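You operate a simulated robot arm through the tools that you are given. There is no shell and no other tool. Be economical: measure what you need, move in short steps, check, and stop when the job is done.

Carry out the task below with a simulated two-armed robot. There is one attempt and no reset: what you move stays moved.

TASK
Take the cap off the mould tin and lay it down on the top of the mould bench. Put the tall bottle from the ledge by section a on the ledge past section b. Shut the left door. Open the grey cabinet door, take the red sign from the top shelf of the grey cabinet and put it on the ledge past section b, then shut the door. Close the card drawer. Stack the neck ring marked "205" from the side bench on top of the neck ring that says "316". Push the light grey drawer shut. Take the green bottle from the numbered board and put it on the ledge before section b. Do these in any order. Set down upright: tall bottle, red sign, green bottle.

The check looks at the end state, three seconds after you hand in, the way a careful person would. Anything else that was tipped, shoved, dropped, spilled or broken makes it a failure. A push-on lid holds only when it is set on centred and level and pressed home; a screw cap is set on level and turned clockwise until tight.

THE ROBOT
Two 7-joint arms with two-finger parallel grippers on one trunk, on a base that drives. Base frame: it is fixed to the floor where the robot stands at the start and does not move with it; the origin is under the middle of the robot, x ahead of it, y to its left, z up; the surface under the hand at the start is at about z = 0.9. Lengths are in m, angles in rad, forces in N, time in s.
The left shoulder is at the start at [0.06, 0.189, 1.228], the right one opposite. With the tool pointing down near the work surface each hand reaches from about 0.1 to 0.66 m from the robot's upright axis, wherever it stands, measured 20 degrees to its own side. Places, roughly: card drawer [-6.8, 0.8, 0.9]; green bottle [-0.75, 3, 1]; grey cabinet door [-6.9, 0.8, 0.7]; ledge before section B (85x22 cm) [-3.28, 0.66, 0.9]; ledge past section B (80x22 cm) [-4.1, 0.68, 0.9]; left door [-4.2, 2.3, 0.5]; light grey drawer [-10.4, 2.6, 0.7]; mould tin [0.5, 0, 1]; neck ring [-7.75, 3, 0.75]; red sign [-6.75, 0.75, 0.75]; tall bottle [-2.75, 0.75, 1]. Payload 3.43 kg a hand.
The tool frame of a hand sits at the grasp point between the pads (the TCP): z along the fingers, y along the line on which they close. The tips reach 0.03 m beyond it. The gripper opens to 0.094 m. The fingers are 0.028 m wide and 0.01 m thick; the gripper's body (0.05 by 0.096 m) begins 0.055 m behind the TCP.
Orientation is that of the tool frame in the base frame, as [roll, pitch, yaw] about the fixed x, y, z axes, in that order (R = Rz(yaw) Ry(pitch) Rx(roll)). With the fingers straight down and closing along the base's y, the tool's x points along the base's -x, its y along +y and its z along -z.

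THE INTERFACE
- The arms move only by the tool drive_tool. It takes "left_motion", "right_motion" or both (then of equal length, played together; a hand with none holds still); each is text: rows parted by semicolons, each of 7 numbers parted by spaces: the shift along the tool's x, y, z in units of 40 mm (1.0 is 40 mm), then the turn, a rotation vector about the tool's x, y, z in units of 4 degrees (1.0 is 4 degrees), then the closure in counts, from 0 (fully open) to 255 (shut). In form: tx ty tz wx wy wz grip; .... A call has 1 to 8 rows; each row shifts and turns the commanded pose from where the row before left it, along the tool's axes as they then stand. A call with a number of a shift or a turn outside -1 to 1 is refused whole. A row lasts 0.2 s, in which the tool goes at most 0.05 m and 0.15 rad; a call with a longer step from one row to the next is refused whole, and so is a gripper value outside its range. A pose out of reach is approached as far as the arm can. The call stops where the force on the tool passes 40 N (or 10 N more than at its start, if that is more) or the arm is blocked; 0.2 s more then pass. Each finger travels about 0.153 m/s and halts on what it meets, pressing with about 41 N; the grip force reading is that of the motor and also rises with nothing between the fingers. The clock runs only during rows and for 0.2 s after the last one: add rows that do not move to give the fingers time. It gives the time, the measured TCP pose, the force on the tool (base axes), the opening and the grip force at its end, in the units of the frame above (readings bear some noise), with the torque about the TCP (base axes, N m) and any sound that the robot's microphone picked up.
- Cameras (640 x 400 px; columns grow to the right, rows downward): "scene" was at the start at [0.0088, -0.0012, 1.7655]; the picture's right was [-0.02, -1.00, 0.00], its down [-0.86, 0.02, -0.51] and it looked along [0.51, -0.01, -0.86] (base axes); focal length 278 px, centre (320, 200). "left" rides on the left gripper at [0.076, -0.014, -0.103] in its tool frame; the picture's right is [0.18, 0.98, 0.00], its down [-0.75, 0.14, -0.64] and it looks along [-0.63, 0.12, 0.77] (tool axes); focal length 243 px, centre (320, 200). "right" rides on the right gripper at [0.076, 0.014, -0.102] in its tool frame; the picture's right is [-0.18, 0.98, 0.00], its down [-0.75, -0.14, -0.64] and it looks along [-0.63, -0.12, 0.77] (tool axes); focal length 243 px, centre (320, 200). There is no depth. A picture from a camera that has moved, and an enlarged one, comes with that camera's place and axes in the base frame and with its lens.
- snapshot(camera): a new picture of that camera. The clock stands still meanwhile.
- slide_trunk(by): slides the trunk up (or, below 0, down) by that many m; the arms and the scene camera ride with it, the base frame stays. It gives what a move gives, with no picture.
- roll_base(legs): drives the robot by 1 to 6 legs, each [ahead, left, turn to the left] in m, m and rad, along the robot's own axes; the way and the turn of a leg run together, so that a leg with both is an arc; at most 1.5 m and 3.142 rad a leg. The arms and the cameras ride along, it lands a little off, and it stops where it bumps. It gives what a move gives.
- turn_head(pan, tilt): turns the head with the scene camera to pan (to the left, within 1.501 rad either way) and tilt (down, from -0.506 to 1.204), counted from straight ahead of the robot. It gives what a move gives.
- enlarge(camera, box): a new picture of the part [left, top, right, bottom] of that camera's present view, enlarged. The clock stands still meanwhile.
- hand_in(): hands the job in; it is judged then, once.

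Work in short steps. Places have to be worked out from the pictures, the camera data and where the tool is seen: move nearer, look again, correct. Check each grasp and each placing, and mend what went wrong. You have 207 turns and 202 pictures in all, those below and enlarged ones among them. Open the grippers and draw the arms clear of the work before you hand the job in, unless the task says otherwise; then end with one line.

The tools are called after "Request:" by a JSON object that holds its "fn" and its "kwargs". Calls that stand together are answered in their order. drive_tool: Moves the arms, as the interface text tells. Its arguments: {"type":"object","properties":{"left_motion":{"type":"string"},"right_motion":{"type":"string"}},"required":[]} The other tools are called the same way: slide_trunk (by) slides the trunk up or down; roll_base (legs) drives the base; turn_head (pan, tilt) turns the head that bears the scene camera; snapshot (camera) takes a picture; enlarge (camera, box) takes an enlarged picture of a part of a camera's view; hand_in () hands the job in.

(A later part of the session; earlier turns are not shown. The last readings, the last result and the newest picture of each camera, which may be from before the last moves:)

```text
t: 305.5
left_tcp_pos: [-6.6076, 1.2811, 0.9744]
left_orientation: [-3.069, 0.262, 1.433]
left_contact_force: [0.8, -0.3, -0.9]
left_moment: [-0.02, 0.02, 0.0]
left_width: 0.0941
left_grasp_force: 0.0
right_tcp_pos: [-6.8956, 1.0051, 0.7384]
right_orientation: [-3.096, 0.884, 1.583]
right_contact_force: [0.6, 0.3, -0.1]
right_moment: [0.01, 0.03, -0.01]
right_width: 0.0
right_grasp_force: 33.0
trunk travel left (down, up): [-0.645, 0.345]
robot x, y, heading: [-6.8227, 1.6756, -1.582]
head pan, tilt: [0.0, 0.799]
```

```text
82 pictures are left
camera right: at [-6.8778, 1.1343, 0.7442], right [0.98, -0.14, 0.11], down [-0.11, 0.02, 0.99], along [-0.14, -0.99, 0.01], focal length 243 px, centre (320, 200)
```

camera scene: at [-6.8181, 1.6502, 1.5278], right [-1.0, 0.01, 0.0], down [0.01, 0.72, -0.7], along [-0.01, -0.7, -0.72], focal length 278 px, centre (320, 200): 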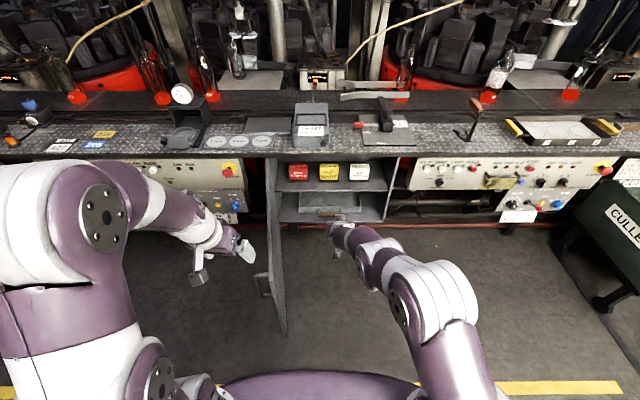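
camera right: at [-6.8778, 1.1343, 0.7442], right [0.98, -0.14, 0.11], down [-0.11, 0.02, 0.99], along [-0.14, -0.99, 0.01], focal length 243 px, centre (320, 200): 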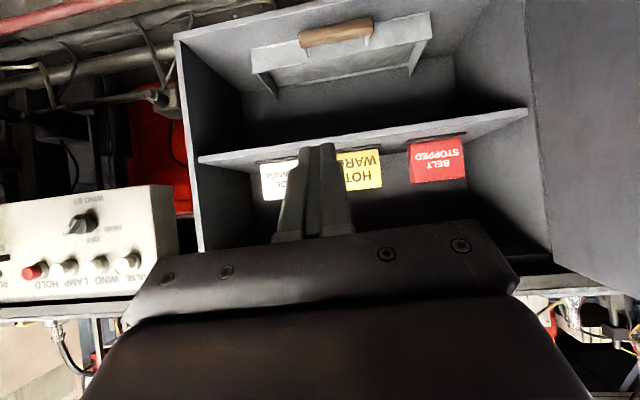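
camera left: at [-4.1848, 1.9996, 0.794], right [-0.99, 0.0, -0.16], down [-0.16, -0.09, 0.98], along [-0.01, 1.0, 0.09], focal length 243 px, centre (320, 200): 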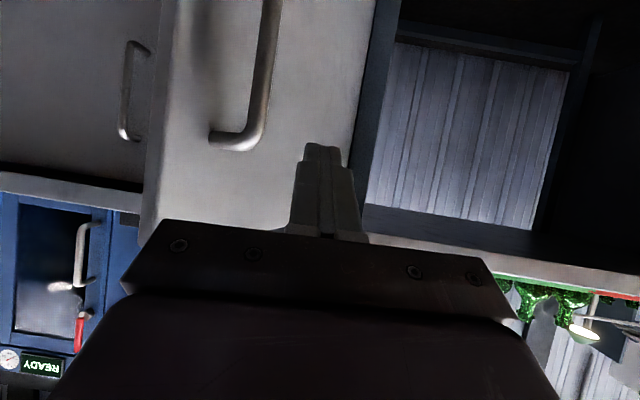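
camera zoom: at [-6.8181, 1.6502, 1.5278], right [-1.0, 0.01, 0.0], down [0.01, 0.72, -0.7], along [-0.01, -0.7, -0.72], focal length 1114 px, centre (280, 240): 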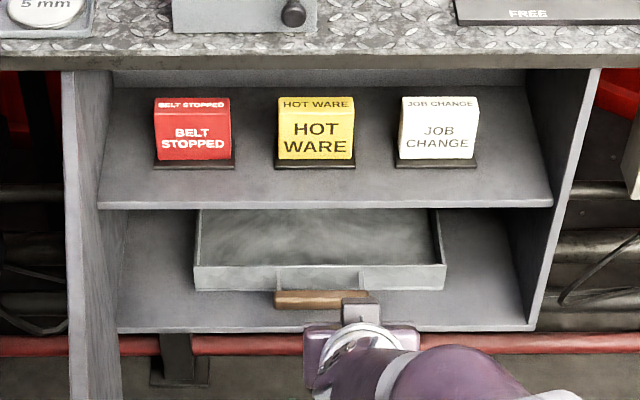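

The red "BELT STOPPED" sign stands at about (-6.73, 0.66), shelf z≈0.667, ~0.075 wide and high. The left hand will take it. I shift the base right, retract the right hand and tilt the left hand forward.

Request:
{"fn": "roll_base", "kwargs": {"legs": [[0, -0.13, 0]]}}

Request:
{"fn": "drive_tool", "kwargs": {"right_motion": "0.35 0 -0.9 0 0 0 255; 0.35 0 -0.9 0 0 0 255; 0.35 0 -0.9 0 0 0 255; 0.35 0 -0.9 0 0 0 255; 0.35 0 -0.9 0 0 0 255; 0.35 0 -0.9 0 0 0 255; 0 0 0 0 0 0 255; 0 0 0 0 0 0 255", "left_motion": "0 0 0 0 -1 0 0; 0 0 0 0 -1 0 0; 0 0 0 0 -1 0 0; 0 0 0 0 -1 0 0; 0 0 0 0 -1 0 0; 0.3 0 0.3 0 -1 0 0; 0.3 0 0.3 0 -1 0 0; 0.3 0 0.3 0 -1 0 0"}}

Request:
{"fn": "drive_tool", "kwargs": {"left_motion": "0.5 0 0.3 0 -1 0 0; 0.5 0 0.3 0 -1 0 0; 0.5 0 0.3 0 -1 0 0; 0.5 0 0.3 0 -0.3 0 0; 0.5 0 0.3 0 0 0 0; 0.5 0 0.3 0 0 0 0; 0.5 0 0.3 0 0 0 0; 0 0 0 0 0 0 0"}}

Request:
{"fn": "snapshot", "kwargs": {"camera": "left"}}

Request:
{"fn": "snapshot", "kwargs": {"camera": "scene"}}

```text
t: 306.8
left_tcp_pos: [-6.7404, 1.2838, 0.9756]
left_orientation: [-3.071, 0.262, 1.435]
left_contact_force: [-0.9, -0.3, -0.3]
left_moment: [0.0, -0.04, -0.01]
left_width: 0.094
left_grasp_force: 0.0
right_tcp_pos: [-7.0308, 1.0066, 0.7385]
right_orientation: [-3.098, 0.884, 1.58]
right_contact_force: [-0.3, 0.0, -0.2]
right_moment: [0.0, -0.01, -0.02]
right_width: 0.0
right_grasp_force: 32.9
trunk travel left (down, up): [-0.645, 0.345]
robot x, y, heading: [-6.9524, 1.6718, -1.582]
head pan, tilt: [0.0, 0.799]
```

```text
t: 308.6
left_tcp_pos: [-6.7451, 1.2876, 0.9305]
left_orientation: [-3.041, 0.822, 1.49]
left_contact_force: [0.3, -0.1, -0.1]
left_moment: [-0.02, 0.01, -0.01]
left_width: 0.094
left_grasp_force: 0.1
left hand out of reach, approached as far as the arm can: row 6
right_tcp_pos: [-7.0212, 1.2249, 0.8118]
right_orientation: [-3.098, 0.885, 1.579]
right_contact_force: [0.1, 0.4, -0.6]
right_moment: [0.01, -0.02, -0.02]
right_width: 0.0
right_grasp_force: 33.3
trunk travel left (down, up): [-0.645, 0.345]
robot x, y, heading: [-6.9559, 1.6728, -1.583]
head pan, tilt: [0.0, 0.799]
```

```text
t: 310.4
left_tcp_pos: [-6.736, 1.2328, 0.8177]
left_orientation: [-3.01, 1.04, 1.532]
left_contact_force: [-0.7, 0.2, -0.6]
left_moment: [-0.02, 0.01, -0.04]
left_width: 0.094
left_grasp_force: 0.0
left hand out of reach, approached as far as the arm can: row 3, 4, 5, 6, 7
right_tcp_pos: [-7.0204, 1.2263, 0.8115]
right_orientation: [-3.097, 0.884, 1.579]
right_contact_force: [-0.2, 0.8, 0.0]
right_moment: [0.01, 0.02, 0.01]
right_width: 0.0
right_grasp_force: 33.0
trunk travel left (down, up): [-0.645, 0.345]
robot x, y, heading: [-6.9524, 1.6732, -1.58]
head pan, tilt: [0.0, 0.799]
```

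```text
81 pictures are left
camera left: at [-6.7328, 1.3594, 0.8033], right [0.97, -0.06, -0.22], down [0.23, 0.14, 0.96], along [-0.02, -0.99, 0.15], focal length 243 px, centre (320, 200)
```

left: 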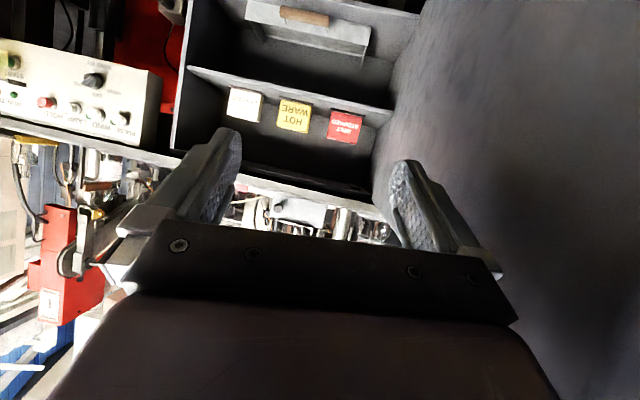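

```text
80 pictures are left
camera scene: at [-6.951, 1.6523, 1.5278], right [-1.0, 0.01, 0.0], down [0.01, 0.72, -0.7], along [-0.01, -0.7, -0.72], focal length 278 px, centre (320, 200)
```

scene: 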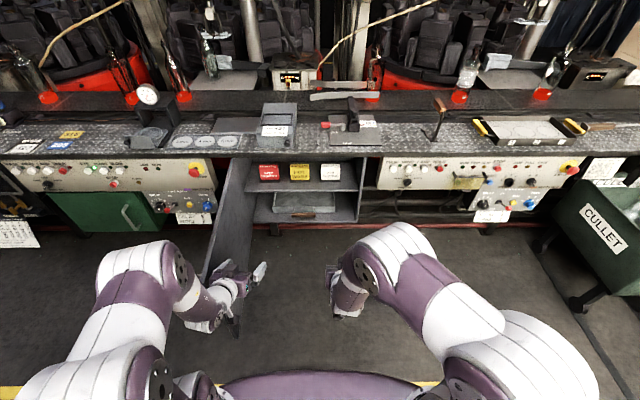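

I lower the trunk 0.09 and drive 0.25 forward, then check the left hand's pose against the sign.

Request:
{"fn": "slide_trunk", "kwargs": {"by": -0.09}}

Request:
{"fn": "roll_base", "kwargs": {"legs": [[0.25, 0, 0]]}}

Request:
{"fn": "drive_tool", "kwargs": {"left_motion": "0 0 0 0 0 0 0; 0 0 0 0 0 0 0"}}

Request:
{"fn": "snapshot", "kwargs": {"camera": "left"}}

```text
t: 311.6
left_tcp_pos: [-6.7371, 1.2313, 0.7281]
left_orientation: [-3.009, 1.041, 1.53]
left_contact_force: [0.0, -0.2, 0.5]
left_moment: [-0.02, -0.01, -0.04]
left_width: 0.094
left_grasp_force: 0.0
right_tcp_pos: [-7.021, 1.2255, 0.7216]
right_orientation: [-3.099, 0.885, 1.58]
right_contact_force: [-0.1, -0.3, 0.5]
right_moment: [-0.02, 0.01, 0.01]
right_width: 0.0
right_grasp_force: 32.8
trunk travel left (down, up): [-0.555, 0.435]
robot x, y, heading: [-6.9562, 1.6753, -1.582]
head pan, tilt: [0.0, 0.799]
```

```text
t: 313.4
left_tcp_pos: [-6.7383, 0.9822, 0.7286]
left_orientation: [-3.009, 1.038, 1.532]
left_contact_force: [-0.7, -0.4, 0.1]
left_moment: [0.02, -0.01, -0.03]
left_width: 0.0936
left_grasp_force: 0.1
right_tcp_pos: [-7.0226, 0.9754, 0.7203]
right_orientation: [-3.097, 0.884, 1.582]
right_contact_force: [0.2, -0.9, -0.6]
right_moment: [-0.03, 0.01, 0.02]
right_width: 0.0003
right_grasp_force: 32.2
trunk travel left (down, up): [-0.555, 0.435]
robot x, y, heading: [-6.9508, 1.4249, -1.581]
head pan, tilt: [0.0, 0.799]
```

```text
t: 314.1
left_tcp_pos: [-6.738, 0.9823, 0.7273]
left_orientation: [-3.01, 1.038, 1.534]
left_contact_force: [-0.1, 0.3, -0.8]
left_moment: [-0.01, 0.01, 0.01]
left_width: 0.0939
left_grasp_force: 0.1
right_tcp_pos: [-7.0219, 0.9767, 0.7195]
right_orientation: [-3.096, 0.885, 1.583]
right_contact_force: [0.4, -0.6, 0.3]
right_moment: [0.02, -0.01, 0.0]
right_width: 0.0
right_grasp_force: 33.2
trunk travel left (down, up): [-0.555, 0.435]
robot x, y, heading: [-6.9547, 1.4231, -1.582]
head pan, tilt: [0.0, 0.799]
```

```text
79 pictures are left
camera left: at [-6.7343, 1.1103, 0.7134], right [0.97, -0.06, -0.22], down [0.23, 0.14, 0.96], along [-0.02, -0.99, 0.15], focal length 243 px, centre (320, 200)
```

left: 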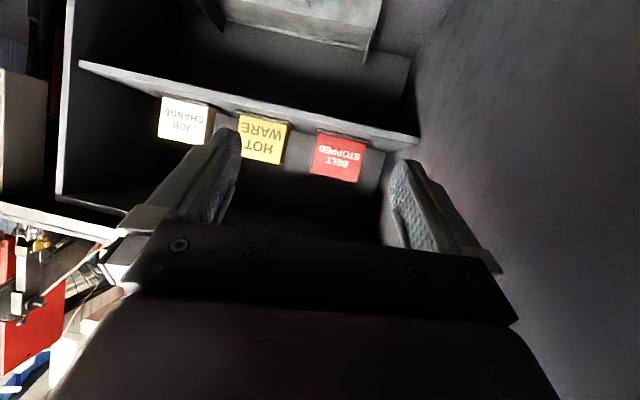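

The sign is at x≈-6.732. The hand is turned ~10° about its x axis, so I correct that.

Request:
{"fn": "drive_tool", "kwargs": {"left_motion": "0 0 0 -0.85 0 0 0; 0 0 0 -0.85 0 0 0; 0 0 0 -0.85 0 0 0; 0 0 0 0 0 0 0"}}

Request:
{"fn": "snapshot", "kwargs": {"camera": "left"}}

```text
t: 315.1
left_tcp_pos: [-6.7185, 0.9612, 0.7499]
left_orientation: [-3.085, 1.032, 1.561]
left_contact_force: [0.3, 0.1, -1.1]
left_moment: [0.0, -0.01, -0.02]
left_width: 0.0943
left_grasp_force: 0.0
left hand out of reach, approached as far as the arm can: row 1, 2, 3
right_tcp_pos: [-7.0222, 0.9747, 0.7204]
right_orientation: [-3.1, 0.885, 1.582]
right_contact_force: [0.9, -0.7, -0.3]
right_moment: [0.0, 0.04, 0.0]
right_width: 0.0
right_grasp_force: 33.1
trunk travel left (down, up): [-0.555, 0.435]
robot x, y, heading: [-6.9564, 1.4182, -1.584]
head pan, tilt: [0.0, 0.799]
```

```text
78 pictures are left
camera left: at [-6.725, 1.0884, 0.7364], right [0.98, 0.04, -0.19], down [0.18, 0.16, 0.97], along [0.07, -0.99, 0.15], focal length 243 px, centre (320, 200)
```

left: 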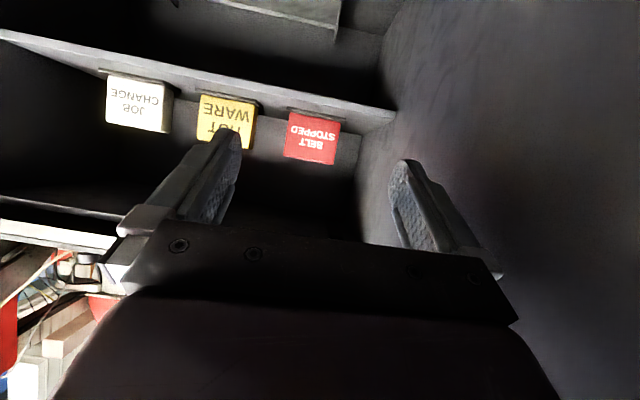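

Orientation is limited by the folded arm; I advance toward the cabinet (to y≈0.80) where it's in better reach, and re-check.

Request:
{"fn": "drive_tool", "kwargs": {"left_motion": "-0.34 -0.085 0.95 0 0 0 0; -0.34 -0.085 0.95 0 0 0 0; -0.34 -0.085 0.95 0 0 0 0; -0.34 -0.085 0.95 0 0 0 0; 0 0 0 0 0 0 0"}}

Request:
{"fn": "snapshot", "kwargs": {"camera": "left"}}

Request:
{"fn": "snapshot", "kwargs": {"camera": "scene"}}

```text
t: 316.2
left_tcp_pos: [-6.7423, 0.8042, 0.7176]
left_orientation: [-3.085, 1.033, 1.562]
left_contact_force: [0.2, 0.1, 0.1]
left_moment: [0.0, 0.02, 0.02]
left_width: 0.0941
left_grasp_force: 0.0
right_tcp_pos: [-7.0205, 0.976, 0.7205]
right_orientation: [-3.099, 0.885, 1.58]
right_contact_force: [0.0, -0.1, -0.5]
right_moment: [-0.01, 0.0, 0.0]
right_width: 0.0
right_grasp_force: 33.1
trunk travel left (down, up): [-0.555, 0.435]
robot x, y, heading: [-6.952, 1.4239, -1.582]
head pan, tilt: [0.0, 0.799]
```

```text
77 pictures are left
camera left: at [-6.7492, 0.9317, 0.7038], right [0.98, 0.04, -0.19], down [0.18, 0.16, 0.97], along [0.07, -0.99, 0.15], focal length 243 px, centre (320, 200)
```

left: 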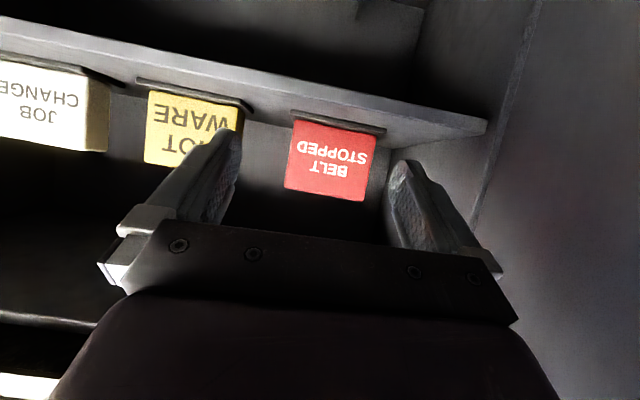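

```text
76 pictures are left
camera scene: at [-6.953, 1.4028, 1.4378], right [-1.0, 0.01, 0.0], down [0.01, 0.72, -0.7], along [-0.01, -0.7, -0.72], focal length 278 px, centre (320, 200)
```

scene: 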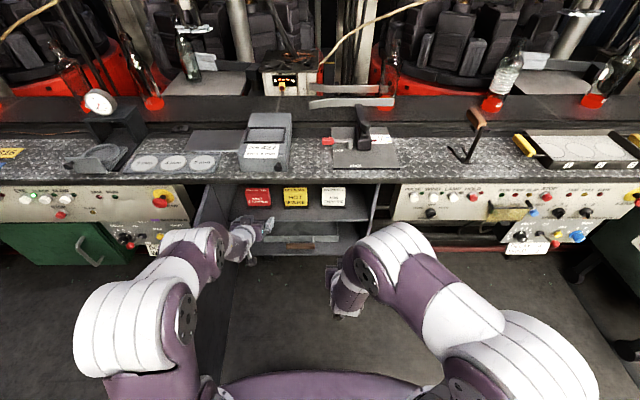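

The sign is ~10 mm to +x of my line. I correct position and the last 3° of turn, and advance to just before the sign.

Request:
{"fn": "drive_tool", "kwargs": {"left_motion": "0 0.25 0 -0.8 0 0 0; -0.35 0 0.66 0 0 0 0; -0.3 0 0.6 0 0 0 0; 0 0 0 0 0 0 0"}}

Request:
{"fn": "snapshot", "kwargs": {"camera": "left"}}

```text
t: 317.2
left_tcp_pos: [-6.7173, 0.7483, 0.7152]
left_orientation: [-3.141, 1.034, 1.559]
left_contact_force: [0.7, 0.4, 0.6]
left_moment: [0.0, -0.01, 0.03]
left_width: 0.094
left_grasp_force: 0.1
left hand out of reach, approached as far as the arm can: row 1
right_tcp_pos: [-7.0225, 0.9759, 0.7205]
right_orientation: [-3.098, 0.886, 1.582]
right_contact_force: [-0.3, 1.0, -0.1]
right_moment: [0.01, -0.01, -0.04]
right_width: 0.0
right_grasp_force: 32.7
trunk travel left (down, up): [-0.555, 0.435]
robot x, y, heading: [-6.9541, 1.4229, -1.576]
head pan, tilt: [0.0, 0.799]
```

```text
75 pictures are left
camera left: at [-6.7314, 0.8748, 0.7016], right [0.98, 0.08, -0.16], down [0.14, 0.16, 0.98], along [0.11, -0.98, 0.15], focal length 243 px, centre (320, 200)
```

left: 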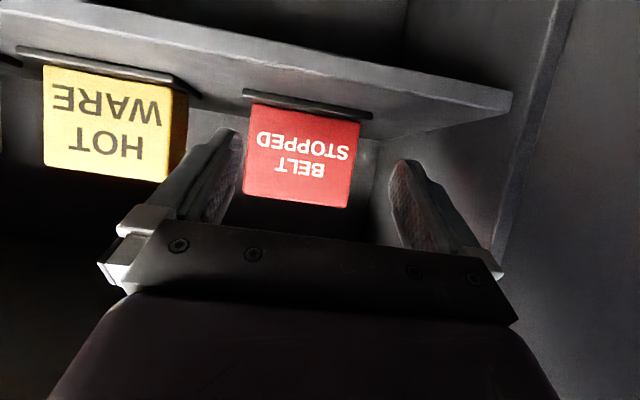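

Orientation is now level. The sign is 13 mm to -x; I correct and check once more while advancing a little.

Request:
{"fn": "drive_tool", "kwargs": {"left_motion": "0 -0.34 0 0 0 0 0; -0.15 0 0.3 0 0 0 0; 0 0 0 0 0 0 0"}}

Request:
{"fn": "snapshot", "kwargs": {"camera": "left"}}

```text
t: 318.1
left_tcp_pos: [-6.7328, 0.7351, 0.7137]
left_orientation: [3.14, 1.031, 1.56]
left_contact_force: [-0.2, 0.2, -0.4]
left_moment: [-0.02, 0.02, -0.03]
left_width: 0.094
left_grasp_force: 0.0
right_tcp_pos: [-7.0214, 0.975, 0.7211]
right_orientation: [-3.099, 0.885, 1.58]
right_contact_force: [0.5, -0.4, 0.2]
right_moment: [-0.03, 0.02, -0.02]
right_width: 0.0
right_grasp_force: 32.7
trunk travel left (down, up): [-0.555, 0.435]
robot x, y, heading: [-6.9552, 1.4226, -1.578]
head pan, tilt: [0.0, 0.799]
```

```text
74 pictures are left
camera left: at [-6.7453, 0.8624, 0.7007], right [0.98, 0.08, -0.16], down [0.14, 0.16, 0.98], along [0.11, -0.98, 0.15], focal length 243 px, centre (320, 200)
```

left: 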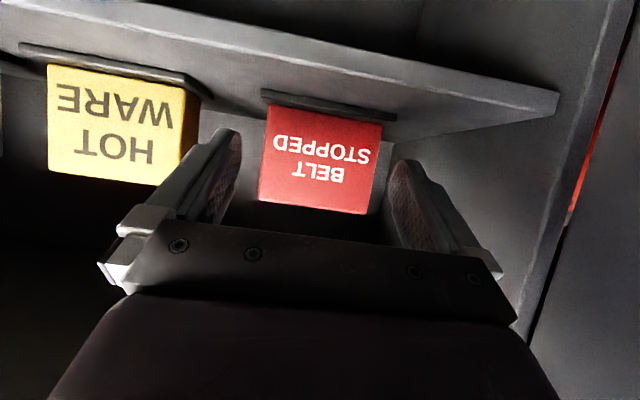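

Centred. I advance so the pads flank the sign, then close.

Request:
{"fn": "drive_tool", "kwargs": {"left_motion": "-0.2 0 0.36 0 0 0 0; -0.2 0 0.36 0 0 0 0; -0.2 0 0.36 0 0 0 0; 0 0 0 0 0 0 0"}}

Request:
{"fn": "snapshot", "kwargs": {"camera": "left"}}

```text
t: 319.1
left_tcp_pos: [-6.7335, 0.6857, 0.7129]
left_orientation: [-3.14, 1.032, 1.561]
left_contact_force: [0.2, -0.3, 0.5]
left_moment: [0.0, -0.03, -0.01]
left_width: 0.0939
left_grasp_force: 0.1
right_tcp_pos: [-7.0218, 0.9759, 0.7205]
right_orientation: [-3.099, 0.883, 1.581]
right_contact_force: [0.1, 0.2, 0.3]
right_moment: [-0.01, -0.01, -0.01]
right_width: 0.0
right_grasp_force: 32.8
trunk travel left (down, up): [-0.555, 0.435]
robot x, y, heading: [-6.9513, 1.4263, -1.577]
head pan, tilt: [0.0, 0.799]
```

```text
73 pictures are left
camera left: at [-6.7466, 0.8123, 0.6985], right [0.98, 0.09, -0.16], down [0.14, 0.16, 0.98], along [0.11, -0.98, 0.15], focal length 243 px, centre (320, 200)
```

left: 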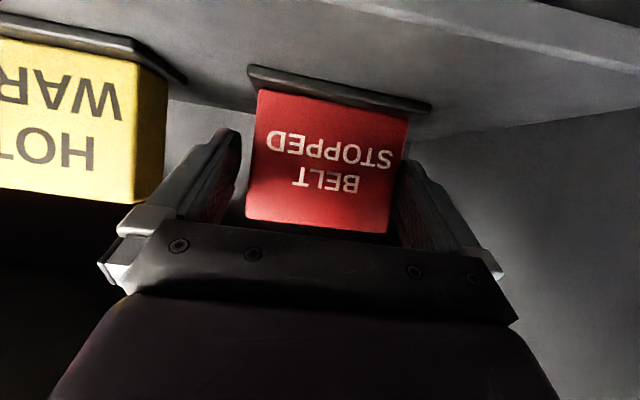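

I shift 4 mm and 8 mm deeper, then close on the sign and lift slightly.

Request:
{"fn": "drive_tool", "kwargs": {"left_motion": "-0.1 0.1 0.18 0 0 0 0; 0 0 0 0 0 0 30; 0 0 0 0 0 0 100; 0 0 0 0 0 0 255; 0 0 0 0 0 0 255"}}

Request:
{"fn": "drive_tool", "kwargs": {"left_motion": "-0.3 0 -0.18 0 0 0 255; -0.3 0 -0.18 0 0 0 255; 0 0 0 0 0 0 255"}}

Request:
{"fn": "snapshot", "kwargs": {"camera": "left"}}

```text
t: 320.2
left_tcp_pos: [-6.7282, 0.6777, 0.7121]
left_orientation: [-3.14, 1.031, 1.561]
left_contact_force: [-0.9, -0.3, 1.4]
left_moment: [-0.06, 0.17, -0.02]
left_width: 0.0892
left_grasp_force: 41.2
right_tcp_pos: [-7.0215, 0.9756, 0.7217]
right_orientation: [-3.097, 0.885, 1.582]
right_contact_force: [-0.3, 0.3, -0.4]
right_moment: [0.05, -0.01, 0.02]
right_width: 0.0001
right_grasp_force: 33.4
trunk travel left (down, up): [-0.555, 0.435]
robot x, y, heading: [-6.9522, 1.421, -1.582]
head pan, tilt: [0.0, 0.799]
```

```text
t: 321.1
left_tcp_pos: [-6.7291, 0.6784, 0.7403]
left_orientation: [-3.141, 1.032, 1.561]
left_contact_force: [-0.4, 0.0, -1.3]
left_moment: [0.03, -0.04, 0.0]
left_width: 0.0888
left_grasp_force: 40.6
right_tcp_pos: [-7.0217, 0.9763, 0.7201]
right_orientation: [-3.099, 0.884, 1.582]
right_contact_force: [0.4, 0.6, 0.4]
right_moment: [0.0, 0.0, 0.0]
right_width: 0.0002
right_grasp_force: 33.0
trunk travel left (down, up): [-0.555, 0.435]
robot x, y, heading: [-6.9503, 1.4216, -1.58]
head pan, tilt: [0.0, 0.799]
```

```text
72 pictures are left
camera left: at [-6.7423, 0.805, 0.7262], right [0.98, 0.08, -0.16], down [0.14, 0.16, 0.98], along [0.11, -0.98, 0.15], focal length 243 px, centre (320, 200)
```

left: 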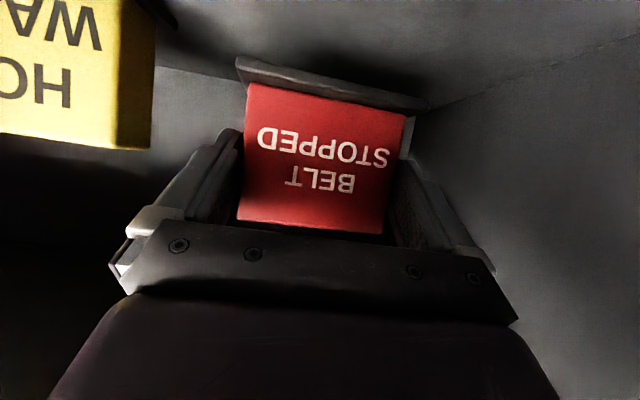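

The sign is held. I back straight out, raise the trunk so the hands clear the door, then strafe left past the door.

Request:
{"fn": "roll_base", "kwargs": {"legs": [[-0.42, 0, 0]]}}

Request:
{"fn": "slide_trunk", "kwargs": {"by": 0.26}}

Request:
{"fn": "snapshot", "kwargs": {"camera": "scene"}}

Request:
{"fn": "roll_base", "kwargs": {"legs": [[0, 0.74, 0]]}}

Request:
{"fn": "turn_head", "kwargs": {"pan": -0.4, "tilt": 0.9}}

Request:
{"fn": "snapshot", "kwargs": {"camera": "scene"}}

```text
t: 323.6
left_tcp_pos: [-6.7246, 1.0943, 0.7398]
left_orientation: [-3.14, 1.033, 1.563]
left_contact_force: [-0.5, 0.1, -1.2]
left_moment: [0.02, 0.01, -0.03]
left_width: 0.0887
left_grasp_force: 40.9
right_tcp_pos: [-7.0165, 1.3904, 0.721]
right_orientation: [-3.098, 0.886, 1.586]
right_contact_force: [-0.1, -0.1, 0.2]
right_moment: [-0.03, 0.02, 0.0]
right_width: 0.0001
right_grasp_force: 32.7
trunk travel left (down, up): [-0.555, 0.435]
robot x, y, heading: [-6.951, 1.8382, -1.574]
head pan, tilt: [0.0, 0.799]
```

```text
t: 326.3
left_tcp_pos: [-6.724, 1.0951, 0.9993]
left_orientation: [-3.141, 1.031, 1.565]
left_contact_force: [-0.2, -1.2, -1.6]
left_moment: [0.02, 0.0, 0.01]
left_width: 0.0889
left_grasp_force: 40.9
right_tcp_pos: [-7.0187, 1.39, 0.9809]
right_orientation: [-3.098, 0.885, 1.587]
right_contact_force: [1.0, -0.4, 0.8]
right_moment: [-0.04, -0.02, 0.02]
right_width: 0.0
right_grasp_force: 33.0
trunk travel left (down, up): [-0.815, 0.175]
robot x, y, heading: [-6.9551, 1.8376, -1.576]
head pan, tilt: [0.0, 0.799]
```

```text
71 pictures are left
camera scene: at [-6.9503, 1.8171, 1.6978], right [-1.0, 0.0, 0.0], down [0.0, 0.72, -0.7], along [0.0, -0.7, -0.72], focal length 278 px, centre (320, 200)
```

scene: 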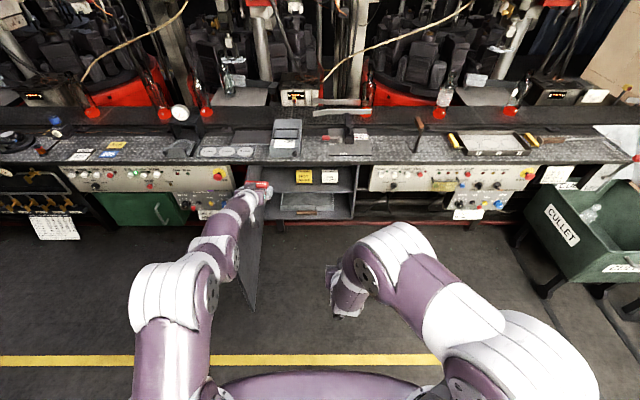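

```text
t: 330.4
left_tcp_pos: [-5.9544, 1.1052, 0.9991]
left_orientation: [-3.141, 1.032, 1.587]
left_contact_force: [1.0, -0.7, -1.8]
left_moment: [0.03, -0.01, 0.03]
left_width: 0.0889
left_grasp_force: 41.3
right_tcp_pos: [-6.2553, 1.3941, 0.9808]
right_orientation: [-3.097, 0.884, 1.61]
right_contact_force: [-0.6, -0.9, 0.0]
right_moment: [-0.03, -0.01, -0.02]
right_width: 0.0
right_grasp_force: 33.6
trunk travel left (down, up): [-0.815, 0.175]
robot x, y, heading: [-6.1974, 1.8452, -1.551]
head pan, tilt: [0.0, 0.799]
```

```text
t: 331.2
left_tcp_pos: [-5.9554, 1.1063, 0.9993]
left_orientation: [-3.141, 1.032, 1.588]
left_contact_force: [0.1, 0.3, -0.9]
left_moment: [-0.02, -0.02, -0.03]
left_width: 0.0885
left_grasp_force: 40.7
right_tcp_pos: [-6.2553, 1.394, 0.9807]
right_orientation: [-3.098, 0.884, 1.609]
right_contact_force: [-0.3, 0.7, -0.5]
right_moment: [-0.02, 0.0, -0.01]
right_width: 0.0001
right_grasp_force: 32.8
trunk travel left (down, up): [-0.815, 0.175]
robot x, y, heading: [-6.2006, 1.841, -1.552]
head pan, tilt: [-0.4, 0.901]
```

```text
70 pictures are left
camera scene: at [-6.2275, 1.8333, 1.6899], right [-0.93, 0.37, 0.0], down [0.29, 0.73, -0.62], along [-0.23, -0.58, -0.78], focal length 278 px, centre (320, 200)
```

scene: 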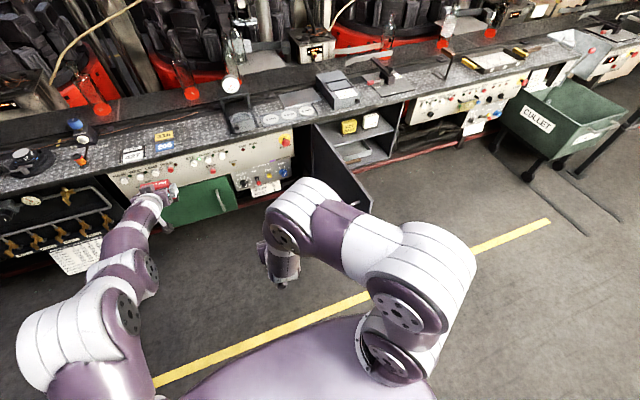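

Sign held, robot now on the +x side of the door. I extend the right hand forward, lower the trunk, and then strafe right to swing the door shut.

Request:
{"fn": "drive_tool", "kwargs": {"right_motion": "-0.57 0 0.69 0 0 0 255; -0.57 0 0.69 0 0 0 255; -0.57 0 0.69 0 0 0 255; -0.57 0 0.69 0 0 0 255; -0.57 0 0.69 0 0 0 255; -0.57 0 0.69 0 0 0 255; -0.57 0 0.69 0 0 0 255; 0 0 0 0 0 0 255"}}

Request:
{"fn": "slide_trunk", "kwargs": {"by": -0.25}}

Request:
{"fn": "roll_base", "kwargs": {"legs": [[0, -0.45, 0]]}}

Request:
{"fn": "snapshot", "kwargs": {"camera": "scene"}}

```text
t: 333.0
left_tcp_pos: [-5.9537, 1.1057, 1.0004]
left_orientation: [-3.141, 1.033, 1.588]
left_contact_force: [0.5, -0.5, -1.0]
left_moment: [0.01, 0.01, -0.03]
left_width: 0.0889
left_grasp_force: 40.6
right_tcp_pos: [-6.2537, 1.1459, 0.9812]
right_orientation: [-3.094, 0.885, 1.609]
right_contact_force: [0.5, 0.0, 0.2]
right_moment: [-0.01, 0.0, -0.02]
right_width: 0.0
right_grasp_force: 33.2
trunk travel left (down, up): [-0.815, 0.175]
robot x, y, heading: [-6.1992, 1.8442, -1.548]
head pan, tilt: [-0.4, 0.901]
```

```text
t: 335.6
left_tcp_pos: [-5.9543, 1.105, 0.7495]
left_orientation: [-3.141, 1.03, 1.588]
left_contact_force: [-0.2, 0.6, -1.7]
left_moment: [0.04, -0.05, -0.05]
left_width: 0.0887
left_grasp_force: 41.3
right_tcp_pos: [-6.2548, 1.146, 0.7316]
right_orientation: [-3.099, 0.885, 1.61]
right_contact_force: [-0.1, -0.8, 0.0]
right_moment: [0.02, 0.0, 0.0]
right_width: 0.0
right_grasp_force: 32.9
trunk travel left (down, up): [-0.565, 0.425]
robot x, y, heading: [-6.1978, 1.8443, -1.55]
head pan, tilt: [-0.4, 0.901]
```

```text
t: 338.3
left_tcp_pos: [-6.4094, 1.0967, 0.7499]
left_orientation: [3.138, 1.031, 1.589]
left_contact_force: [-0.9, 0.7, -1.2]
left_moment: [-0.01, -0.05, 0.01]
left_width: 0.0889
left_grasp_force: 41.2
right_tcp_pos: [-6.7094, 1.1358, 0.7313]
right_orientation: [-3.098, 0.885, 1.611]
right_contact_force: [-0.6, 0.9, -0.3]
right_moment: [0.01, 0.0, 0.0]
right_width: 0.0003
right_grasp_force: 32.6
trunk travel left (down, up): [-0.565, 0.425]
robot x, y, heading: [-6.6529, 1.8346, -1.548]
head pan, tilt: [-0.4, 0.901]
```

```text
69 pictures are left
camera scene: at [-6.6833, 1.8244, 1.4399], right [-0.93, 0.37, 0.0], down [0.29, 0.73, -0.62], along [-0.23, -0.58, -0.78], focal length 278 px, centre (320, 200)
```

scene: 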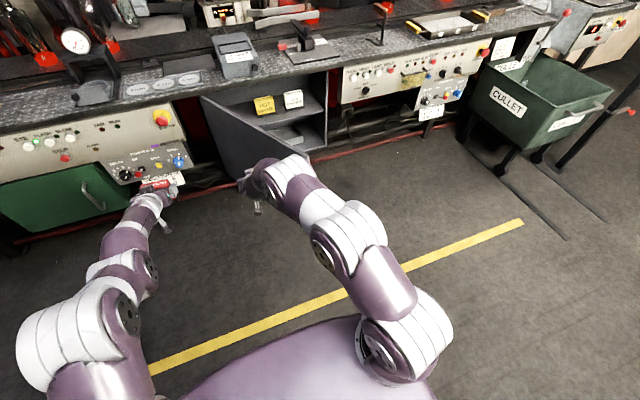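

The door is swinging. Before going forward I draw the left hand (with the sign) back, then continue pushing the door.

Request:
{"fn": "drive_tool", "kwargs": {"left_motion": "0 0 -0.75 0 0 0 255; 0 0 -0.75 0 0 0 255; 0 0 -0.75 0 0 0 255; 0 0 -0.75 0 0 0 255; 0 0 -0.75 0 0 0 255; 0 0 -0.75 0 0 0 255; 0 0 -0.75 0 0 0 255; 0 0 -0.75 0 0 0 255"}}

Request:
{"fn": "roll_base", "kwargs": {"legs": [[0.0, -0.15, 0], [0.1, -0.12, 0]]}}

Request:
{"fn": "snapshot", "kwargs": {"camera": "scene"}}

```text
t: 340.1
left_tcp_pos: [-6.4146, 1.3057, 0.8742]
left_orientation: [3.14, 1.033, 1.587]
left_contact_force: [0.4, 0.7, -1.7]
left_moment: [0.04, 0.0, 0.01]
left_width: 0.0887
left_grasp_force: 40.9
right_tcp_pos: [-6.7085, 1.1361, 0.7318]
right_orientation: [-3.097, 0.884, 1.609]
right_contact_force: [0.9, -0.7, -0.5]
right_moment: [-0.03, -0.01, 0.02]
right_width: 0.0003
right_grasp_force: 33.1
trunk travel left (down, up): [-0.565, 0.425]
robot x, y, heading: [-6.6553, 1.8347, -1.552]
head pan, tilt: [-0.4, 0.901]
```

```text
t: 342.5
left_tcp_pos: [-6.6873, 1.1994, 0.8734]
left_orientation: [3.14, 1.032, 1.588]
left_contact_force: [0.6, 0.3, -1.7]
left_moment: [0.02, 0.0, 0.04]
left_width: 0.0889
left_grasp_force: 41.1
right_tcp_pos: [-6.9815, 1.0296, 0.7308]
right_orientation: [-3.101, 0.882, 1.608]
right_contact_force: [-0.6, 0.5, 0.1]
right_moment: [-0.01, -0.01, 0.01]
right_width: 0.0
right_grasp_force: 32.8
trunk travel left (down, up): [-0.565, 0.425]
robot x, y, heading: [-6.9249, 1.7306, -1.546]
head pan, tilt: [-0.4, 0.901]
```

```text
68 pictures are left
camera scene: at [-6.9572, 1.718, 1.4399], right [-0.93, 0.37, 0.0], down [0.29, 0.73, -0.62], along [-0.23, -0.58, -0.78], focal length 278 px, centre (320, 200)
```

scene: 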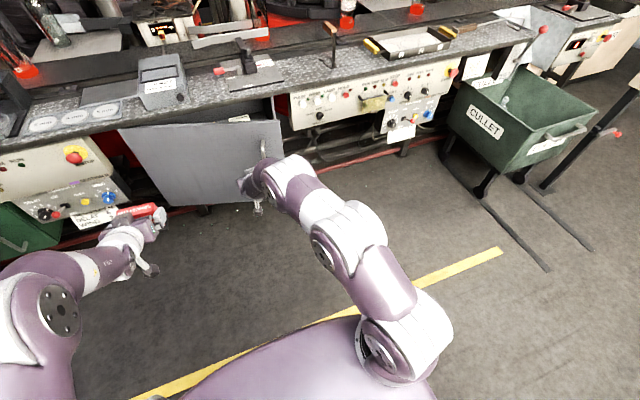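

Door about 25° from shut. I drive forward to push it home.

Request:
{"fn": "roll_base", "kwargs": {"legs": [[0.17, 0, 0]]}}

Request:
{"fn": "roll_base", "kwargs": {"legs": [[0.05, 0, 0]]}}

Request:
{"fn": "snapshot", "kwargs": {"camera": "scene"}}

```text
t: 344.0
left_tcp_pos: [-6.683, 1.0295, 0.8713]
left_orientation: [3.142, 1.03, 1.591]
left_contact_force: [0.7, 0.1, -1.2]
left_moment: [0.0, 0.05, -0.01]
left_width: 0.0887
left_grasp_force: 41.3
right_tcp_pos: [-6.977, 0.8591, 0.7298]
right_orientation: [-3.098, 0.882, 1.613]
right_contact_force: [-0.5, -0.8, 0.6]
right_moment: [-0.02, -0.02, 0.01]
right_width: 0.0002
right_grasp_force: 33.1
trunk travel left (down, up): [-0.565, 0.425]
robot x, y, heading: [-6.9221, 1.5596, -1.549]
head pan, tilt: [-0.4, 0.901]
```

```text
t: 344.9
left_tcp_pos: [-6.6815, 0.979, 0.8722]
left_orientation: [-3.141, 1.031, 1.59]
left_contact_force: [-0.1, -0.9, -1.2]
left_moment: [-0.01, 0.01, -0.04]
left_width: 0.0886
left_grasp_force: 40.7
right_tcp_pos: [-6.976, 0.8091, 0.7293]
right_orientation: [-3.097, 0.883, 1.612]
right_contact_force: [0.5, -0.3, -0.4]
right_moment: [-0.01, 0.0, -0.01]
right_width: 0.0002
right_grasp_force: 32.7
trunk travel left (down, up): [-0.565, 0.425]
robot x, y, heading: [-6.9247, 1.507, -1.551]
head pan, tilt: [-0.4, 0.901]
```

```text
67 pictures are left
camera scene: at [-6.951, 1.4962, 1.4398], right [-0.93, 0.37, 0.0], down [0.29, 0.73, -0.62], along [-0.23, -0.58, -0.79], focal length 278 px, centre (320, 200)
```

scene: 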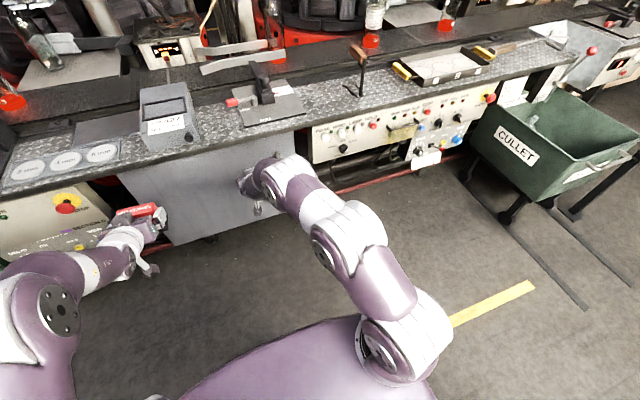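

Nearly closed; I push the last bit with the arm until I feel the stop.

Request:
{"fn": "drive_tool", "kwargs": {"right_motion": "-0.12 0 0.145 0 0 0 255; -0.12 0 0.145 0 0 0 255; -0.12 0 0.145 0 0 0 255; -0.12 0 0.145 0 0 0 255; -0.12 0 0.145 0 0 0 255; -0.12 0 0.145 0 0 0 255"}}

Request:
{"fn": "enlarge", "kwargs": {"camera": "scene", "box": [80, 100, 340, 260]}}

```text
t: 345.6
left_tcp_pos: [-6.6827, 0.9852, 0.8762]
left_orientation: [-3.14, 1.035, 1.589]
left_contact_force: [-0.3, 0.9, -1.6]
left_moment: [0.02, 0.03, 0.01]
left_width: 0.0891
left_grasp_force: 41.3
right_tcp_pos: [-6.975, 0.8044, 0.7291]
right_orientation: [-3.098, 0.874, 1.612]
right_contact_force: [-2.8, 35.9, 19.1]
right_moment: [-0.13, 0.04, -0.16]
right_width: 0.0
right_grasp_force: 33.1
trunk travel left (down, up): [-0.565, 0.425]
robot x, y, heading: [-6.9214, 1.5115, -1.547]
head pan, tilt: [-0.4, 0.901]
stopped in row 3 (right hand): the force on the tool passed its limit at 52 N (the readings are from after the stop); the commanded pose is now the measured one
```

```text
2.46 times, centred on (210, 180) of scene
camera zoom: at [-6.9512, 1.5071, 1.4403], right [-0.93, 0.37, 0.0], down [0.29, 0.72, -0.62], along [-0.23, -0.58, -0.78], focal length 686 px, centre (591, 249)
```

zoom: 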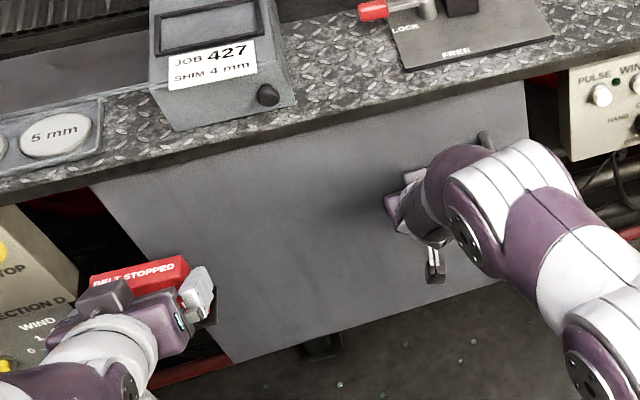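

The door is shut against its stop. I back off, raise the trunk and strafe left to the ledge past section B.

Request:
{"fn": "roll_base", "kwargs": {"legs": [[-0.3, 0, 0]]}}

Request:
{"fn": "slide_trunk", "kwargs": {"by": 0.2}}

Request:
{"fn": "roll_base", "kwargs": {"legs": [[0, 1.16, 0], [0, 1.16, 0]]}}

Request:
{"fn": "turn_head", "kwargs": {"pan": 0.2, "tilt": 0.75}}

Request:
{"fn": "snapshot", "kwargs": {"camera": "scene"}}

```text
t: 347.6
left_tcp_pos: [-6.6891, 1.287, 0.8732]
left_orientation: [3.141, 1.032, 1.591]
left_contact_force: [-0.3, 0.7, -1.4]
left_moment: [0.01, 0.04, 0.0]
left_width: 0.0884
left_grasp_force: 40.1
right_tcp_pos: [-6.9817, 1.1063, 0.7277]
right_orientation: [-3.099, 0.874, 1.615]
right_contact_force: [0.7, 0.1, -0.2]
right_moment: [0.02, -0.03, 0.0]
right_width: 0.0
right_grasp_force: 32.4
trunk travel left (down, up): [-0.565, 0.425]
robot x, y, heading: [-6.9297, 1.8139, -1.551]
head pan, tilt: [-0.4, 0.901]
```

```text
t: 349.8
left_tcp_pos: [-6.6874, 1.2858, 1.0723]
left_orientation: [3.14, 1.03, 1.591]
left_contact_force: [-0.4, -0.7, -1.5]
left_moment: [0.06, -0.02, -0.02]
left_width: 0.0885
left_grasp_force: 41.1
right_tcp_pos: [-6.9823, 1.1057, 0.9253]
right_orientation: [-3.096, 0.872, 1.614]
right_contact_force: [1.2, 0.5, -0.7]
right_moment: [0.01, 0.0, 0.02]
right_width: 0.0
right_grasp_force: 33.1
trunk travel left (down, up): [-0.765, 0.225]
robot x, y, heading: [-6.9311, 1.8117, -1.543]
head pan, tilt: [-0.4, 0.901]
```

```text
t: 361.1
left_tcp_pos: [-4.3976, 1.3095, 1.0729]
left_orientation: [3.141, 1.029, 1.564]
left_contact_force: [0.1, -0.1, -1.8]
left_moment: [0.01, 0.01, 0.04]
left_width: 0.0887
left_grasp_force: 41.2
right_tcp_pos: [-4.6967, 1.1375, 0.9268]
right_orientation: [-3.099, 0.872, 1.585]
right_contact_force: [0.6, 0.4, 0.2]
right_moment: [0.01, -0.02, 0.0]
right_width: 0.0002
right_grasp_force: 33.1
trunk travel left (down, up): [-0.765, 0.225]
robot x, y, heading: [-4.6227, 1.8438, -1.582]
head pan, tilt: [-0.4, 0.901]
```

```text
t: 362.1
left_tcp_pos: [-4.3978, 1.3109, 1.0738]
left_orientation: [3.141, 1.032, 1.564]
left_contact_force: [-1.1, -0.3, -1.5]
left_moment: [0.03, 0.01, -0.02]
left_width: 0.0888
left_grasp_force: 40.6
right_tcp_pos: [-4.6964, 1.1372, 0.9262]
right_orientation: [-3.097, 0.872, 1.584]
right_contact_force: [0.2, 0.4, 0.5]
right_moment: [-0.01, 0.02, -0.05]
right_width: 0.0
right_grasp_force: 32.5
trunk travel left (down, up): [-0.765, 0.225]
robot x, y, heading: [-4.6268, 1.8492, -1.578]
head pan, tilt: [0.201, 0.75]
```

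```text
65 pictures are left
camera scene: at [-4.6067, 1.8241, 1.6518], right [-0.98, -0.19, 0.0], down [-0.13, 0.67, -0.73], along [0.14, -0.72, -0.68], focal length 278 px, centre (320, 200)
```

scene: 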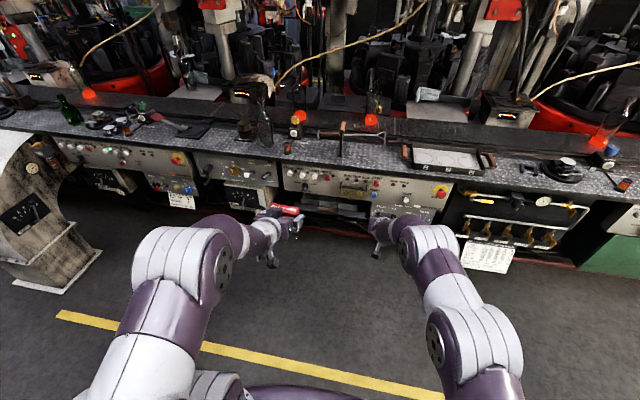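

I retract the right hand and drive forward 0.4 m.

Request:
{"fn": "drive_tool", "kwargs": {"right_motion": "0 0 -0.9 0 0 0 255; 0 0 -0.9 0 0 0 255; 0 0 -0.9 0 0 0 255; 0 0 -0.9 0 0 0 255; 0 0 -0.9 0 0 0 255; 0 0 -0.9 0 0 0 255; 0 0 0 0 0 0 255"}}

Request:
{"fn": "roll_base", "kwargs": {"legs": [[0.4, 0.03, 0]]}}

Request:
{"fn": "snapshot", "kwargs": {"camera": "scene"}}

Request:
{"fn": "snapshot", "kwargs": {"camera": "left"}}

```text
t: 363.8
left_tcp_pos: [-4.3974, 1.3099, 1.0729]
left_orientation: [-3.141, 1.03, 1.562]
left_contact_force: [1.2, 0.0, -2.0]
left_moment: [0.03, -0.01, -0.01]
left_width: 0.0886
left_grasp_force: 40.4
right_tcp_pos: [-4.6888, 1.3017, 1.0638]
right_orientation: [-3.098, 0.87, 1.586]
right_contact_force: [-0.1, -0.4, 0.1]
right_moment: [0.0, -0.01, 0.01]
right_width: 0.0
right_grasp_force: 33.3
trunk travel left (down, up): [-0.765, 0.225]
robot x, y, heading: [-4.6198, 1.8448, -1.577]
head pan, tilt: [0.201, 0.75]
```

```text
t: 366.3
left_tcp_pos: [-4.3707, 0.9018, 1.0731]
left_orientation: [-3.141, 1.029, 1.564]
left_contact_force: [0.5, -0.5, -2.0]
left_moment: [0.03, 0.05, 0.0]
left_width: 0.0882
left_grasp_force: 41.1
right_tcp_pos: [-4.6606, 0.8932, 1.0644]
right_orientation: [-3.097, 0.873, 1.586]
right_contact_force: [0.2, -0.2, -0.5]
right_moment: [0.01, -0.04, 0.0]
right_width: 0.0
right_grasp_force: 32.8
trunk travel left (down, up): [-0.765, 0.225]
robot x, y, heading: [-4.6003, 1.4371, -1.573]
head pan, tilt: [0.201, 0.75]
```

```text
64 pictures are left
camera scene: at [-4.5792, 1.4158, 1.6518], right [-0.98, -0.19, 0.0], down [-0.13, 0.67, -0.73], along [0.14, -0.72, -0.68], focal length 278 px, centre (320, 200)
```

scene: 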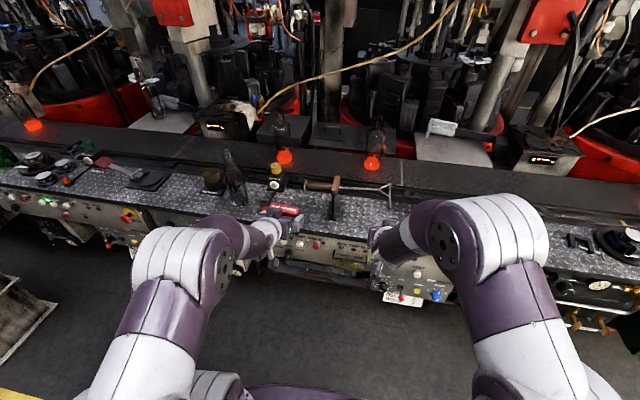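

```text
63 pictures are left
camera left: at [-4.3834, 1.0288, 1.0595], right [0.98, 0.09, -0.16], down [0.14, 0.16, 0.98], along [0.11, -0.98, 0.15], focal length 243 px, centre (320, 200)
```

left: 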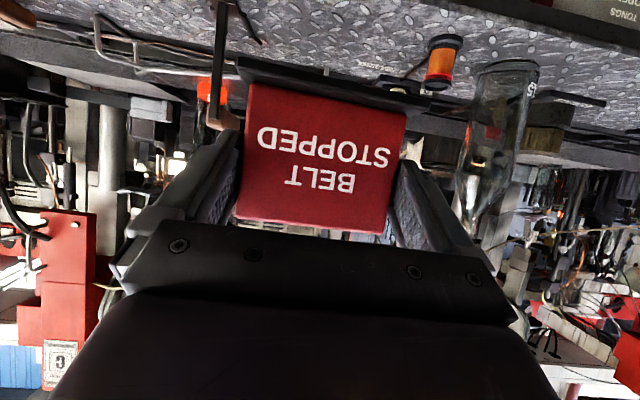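

I move the sign over the clear spot at about (-4.355, 0.73).

Request:
{"fn": "drive_tool", "kwargs": {"left_motion": "-0.1 0.08 0.87 0 0 0 255; -0.1 0.08 0.87 0 0 0 255; -0.1 0.08 0.87 0 0 0 255; -0.1 0.08 0.87 0 0 0 255; -0.1 0.08 0.87 0 0 0 255; 0 0 0 0 0 0 255"}}

Request:
{"fn": "enlarge", "kwargs": {"camera": "scene", "box": [180, 150, 420, 290]}}

Request:
{"fn": "snapshot", "kwargs": {"camera": "left"}}

```text
t: 367.7
left_tcp_pos: [-4.3544, 0.7442, 1.001]
left_orientation: [3.14, 1.03, 1.562]
left_contact_force: [-0.1, 0.4, -1.1]
left_moment: [0.03, -0.02, 0.0]
left_width: 0.0888
left_grasp_force: 40.7
right_tcp_pos: [-4.6604, 0.8939, 1.0629]
right_orientation: [-3.099, 0.872, 1.585]
right_contact_force: [0.7, 0.9, 0.6]
right_moment: [-0.01, 0.04, 0.0]
right_width: 0.0004
right_grasp_force: 32.9
trunk travel left (down, up): [-0.765, 0.225]
robot x, y, heading: [-4.6019, 1.4343, -1.572]
head pan, tilt: [0.201, 0.75]
```

```text
2.67 times, centred on (300, 220) of scene
camera zoom: at [-4.5794, 1.4168, 1.6518], right [-0.98, -0.19, 0.0], down [-0.13, 0.67, -0.73], along [0.14, -0.72, -0.68], focal length 743 px, centre (373, 147)
```

zoom: 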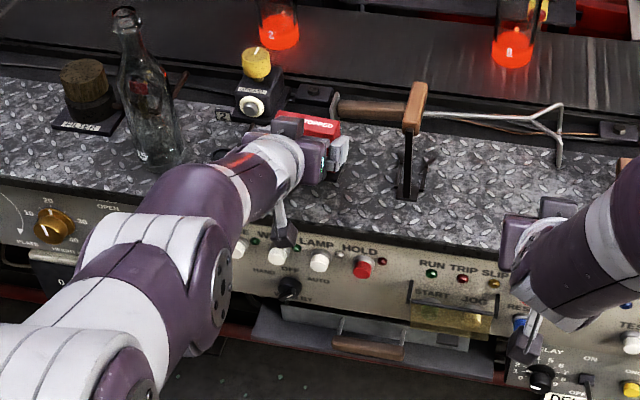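

```text
61 pictures are left
camera left: at [-4.3676, 0.8702, 0.987], right [0.98, 0.09, -0.16], down [0.14, 0.16, 0.98], along [0.11, -0.98, 0.15], focal length 243 px, centre (320, 200)
```

left: 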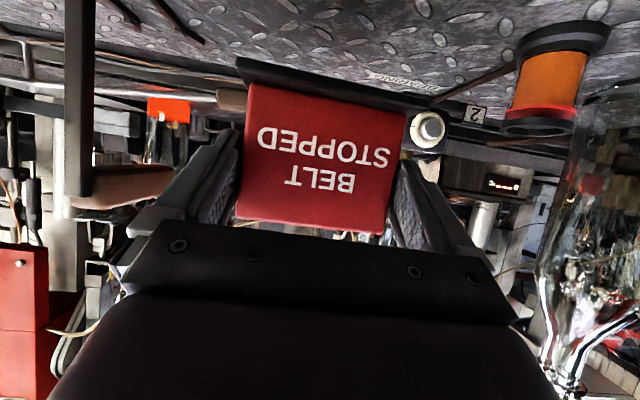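

Clear space beneath. I lower it, finishing with small steps until contact.

Request:
{"fn": "drive_tool", "kwargs": {"left_motion": "0.43 0 0.26 0 0 0 255; 0.43 0 0.26 0 0 0 255; 0.06 0 0.036 0 0 0 255; 0.06 0 0.036 0 0 0 255; 0.06 0 0.036 0 0 0 255; 0.06 0 0.036 0 0 0 255; 0.06 0 0.036 0 0 0 255; 0.06 0 0.036 0 0 0 255"}}

Request:
{"fn": "snapshot", "kwargs": {"camera": "left"}}

```text
t: 369.5
left_tcp_pos: [-4.3548, 0.741, 0.9533]
left_orientation: [3.138, 1.045, 1.558]
left_contact_force: [4.8, -3.7, 35.3]
left_moment: [0.08, -0.01, -0.02]
left_width: 0.0887
left_grasp_force: 41.3
right_tcp_pos: [-4.66, 0.897, 1.0664]
right_orientation: [-3.098, 0.877, 1.586]
right_contact_force: [0.4, -0.5, -0.3]
right_moment: [0.0, 0.02, 0.02]
right_width: 0.0
right_grasp_force: 32.8
trunk travel left (down, up): [-0.765, 0.225]
robot x, y, heading: [-4.5997, 1.4352, -1.574]
head pan, tilt: [0.201, 0.75]
```

```text
60 pictures are left
camera left: at [-4.3685, 0.8687, 0.9369], right [0.98, 0.08, -0.16], down [0.14, 0.18, 0.97], along [0.11, -0.98, 0.16], focal length 243 px, centre (320, 200)
```

left: 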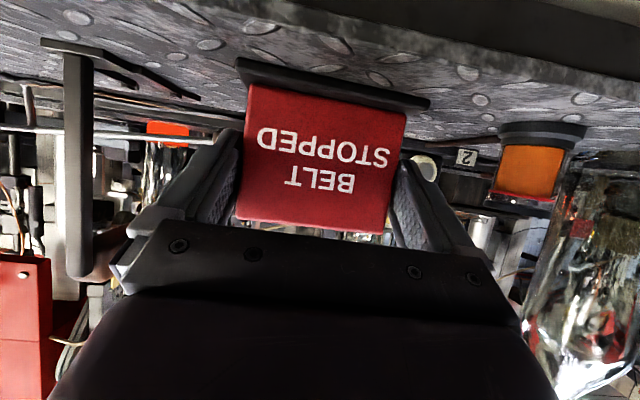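

Resting on the ledge. I ease off slightly, open, and draw straight back.

Request:
{"fn": "drive_tool", "kwargs": {"left_motion": "-0.03 0 -0.018 0 0 0 255; 0 0 0 0 0 0 100; 0 0 0 0 0 0 0; 0 0 0 0 0 0 0; 0 0 0 0 0 0 0"}}

Request:
{"fn": "snapshot", "kwargs": {"camera": "left"}}

```text
t: 370.7
left_tcp_pos: [-4.3561, 0.7427, 0.9438]
left_orientation: [3.14, 1.028, 1.563]
left_contact_force: [-0.6, 0.4, -0.5]
left_moment: [-0.03, 0.0, 0.01]
left_width: 0.0941
left_grasp_force: 0.0
right_tcp_pos: [-4.6617, 0.8932, 1.0641]
right_orientation: [-3.098, 0.871, 1.586]
right_contact_force: [1.1, -0.7, 0.7]
right_moment: [-0.01, 0.01, 0.0]
right_width: 0.0
right_grasp_force: 33.1
trunk travel left (down, up): [-0.765, 0.225]
robot x, y, heading: [-4.5992, 1.4395, -1.576]
head pan, tilt: [0.201, 0.75]
```

```text
59 pictures are left
camera left: at [-4.3687, 0.8687, 0.9308], right [0.98, 0.09, -0.16], down [0.14, 0.16, 0.98], along [0.11, -0.98, 0.14], focal length 243 px, centre (320, 200)
```

left: 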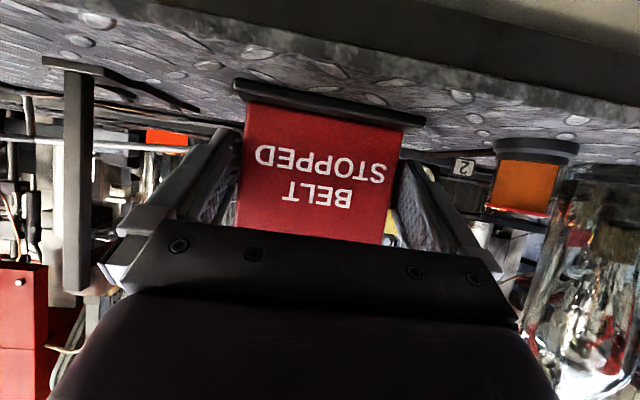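

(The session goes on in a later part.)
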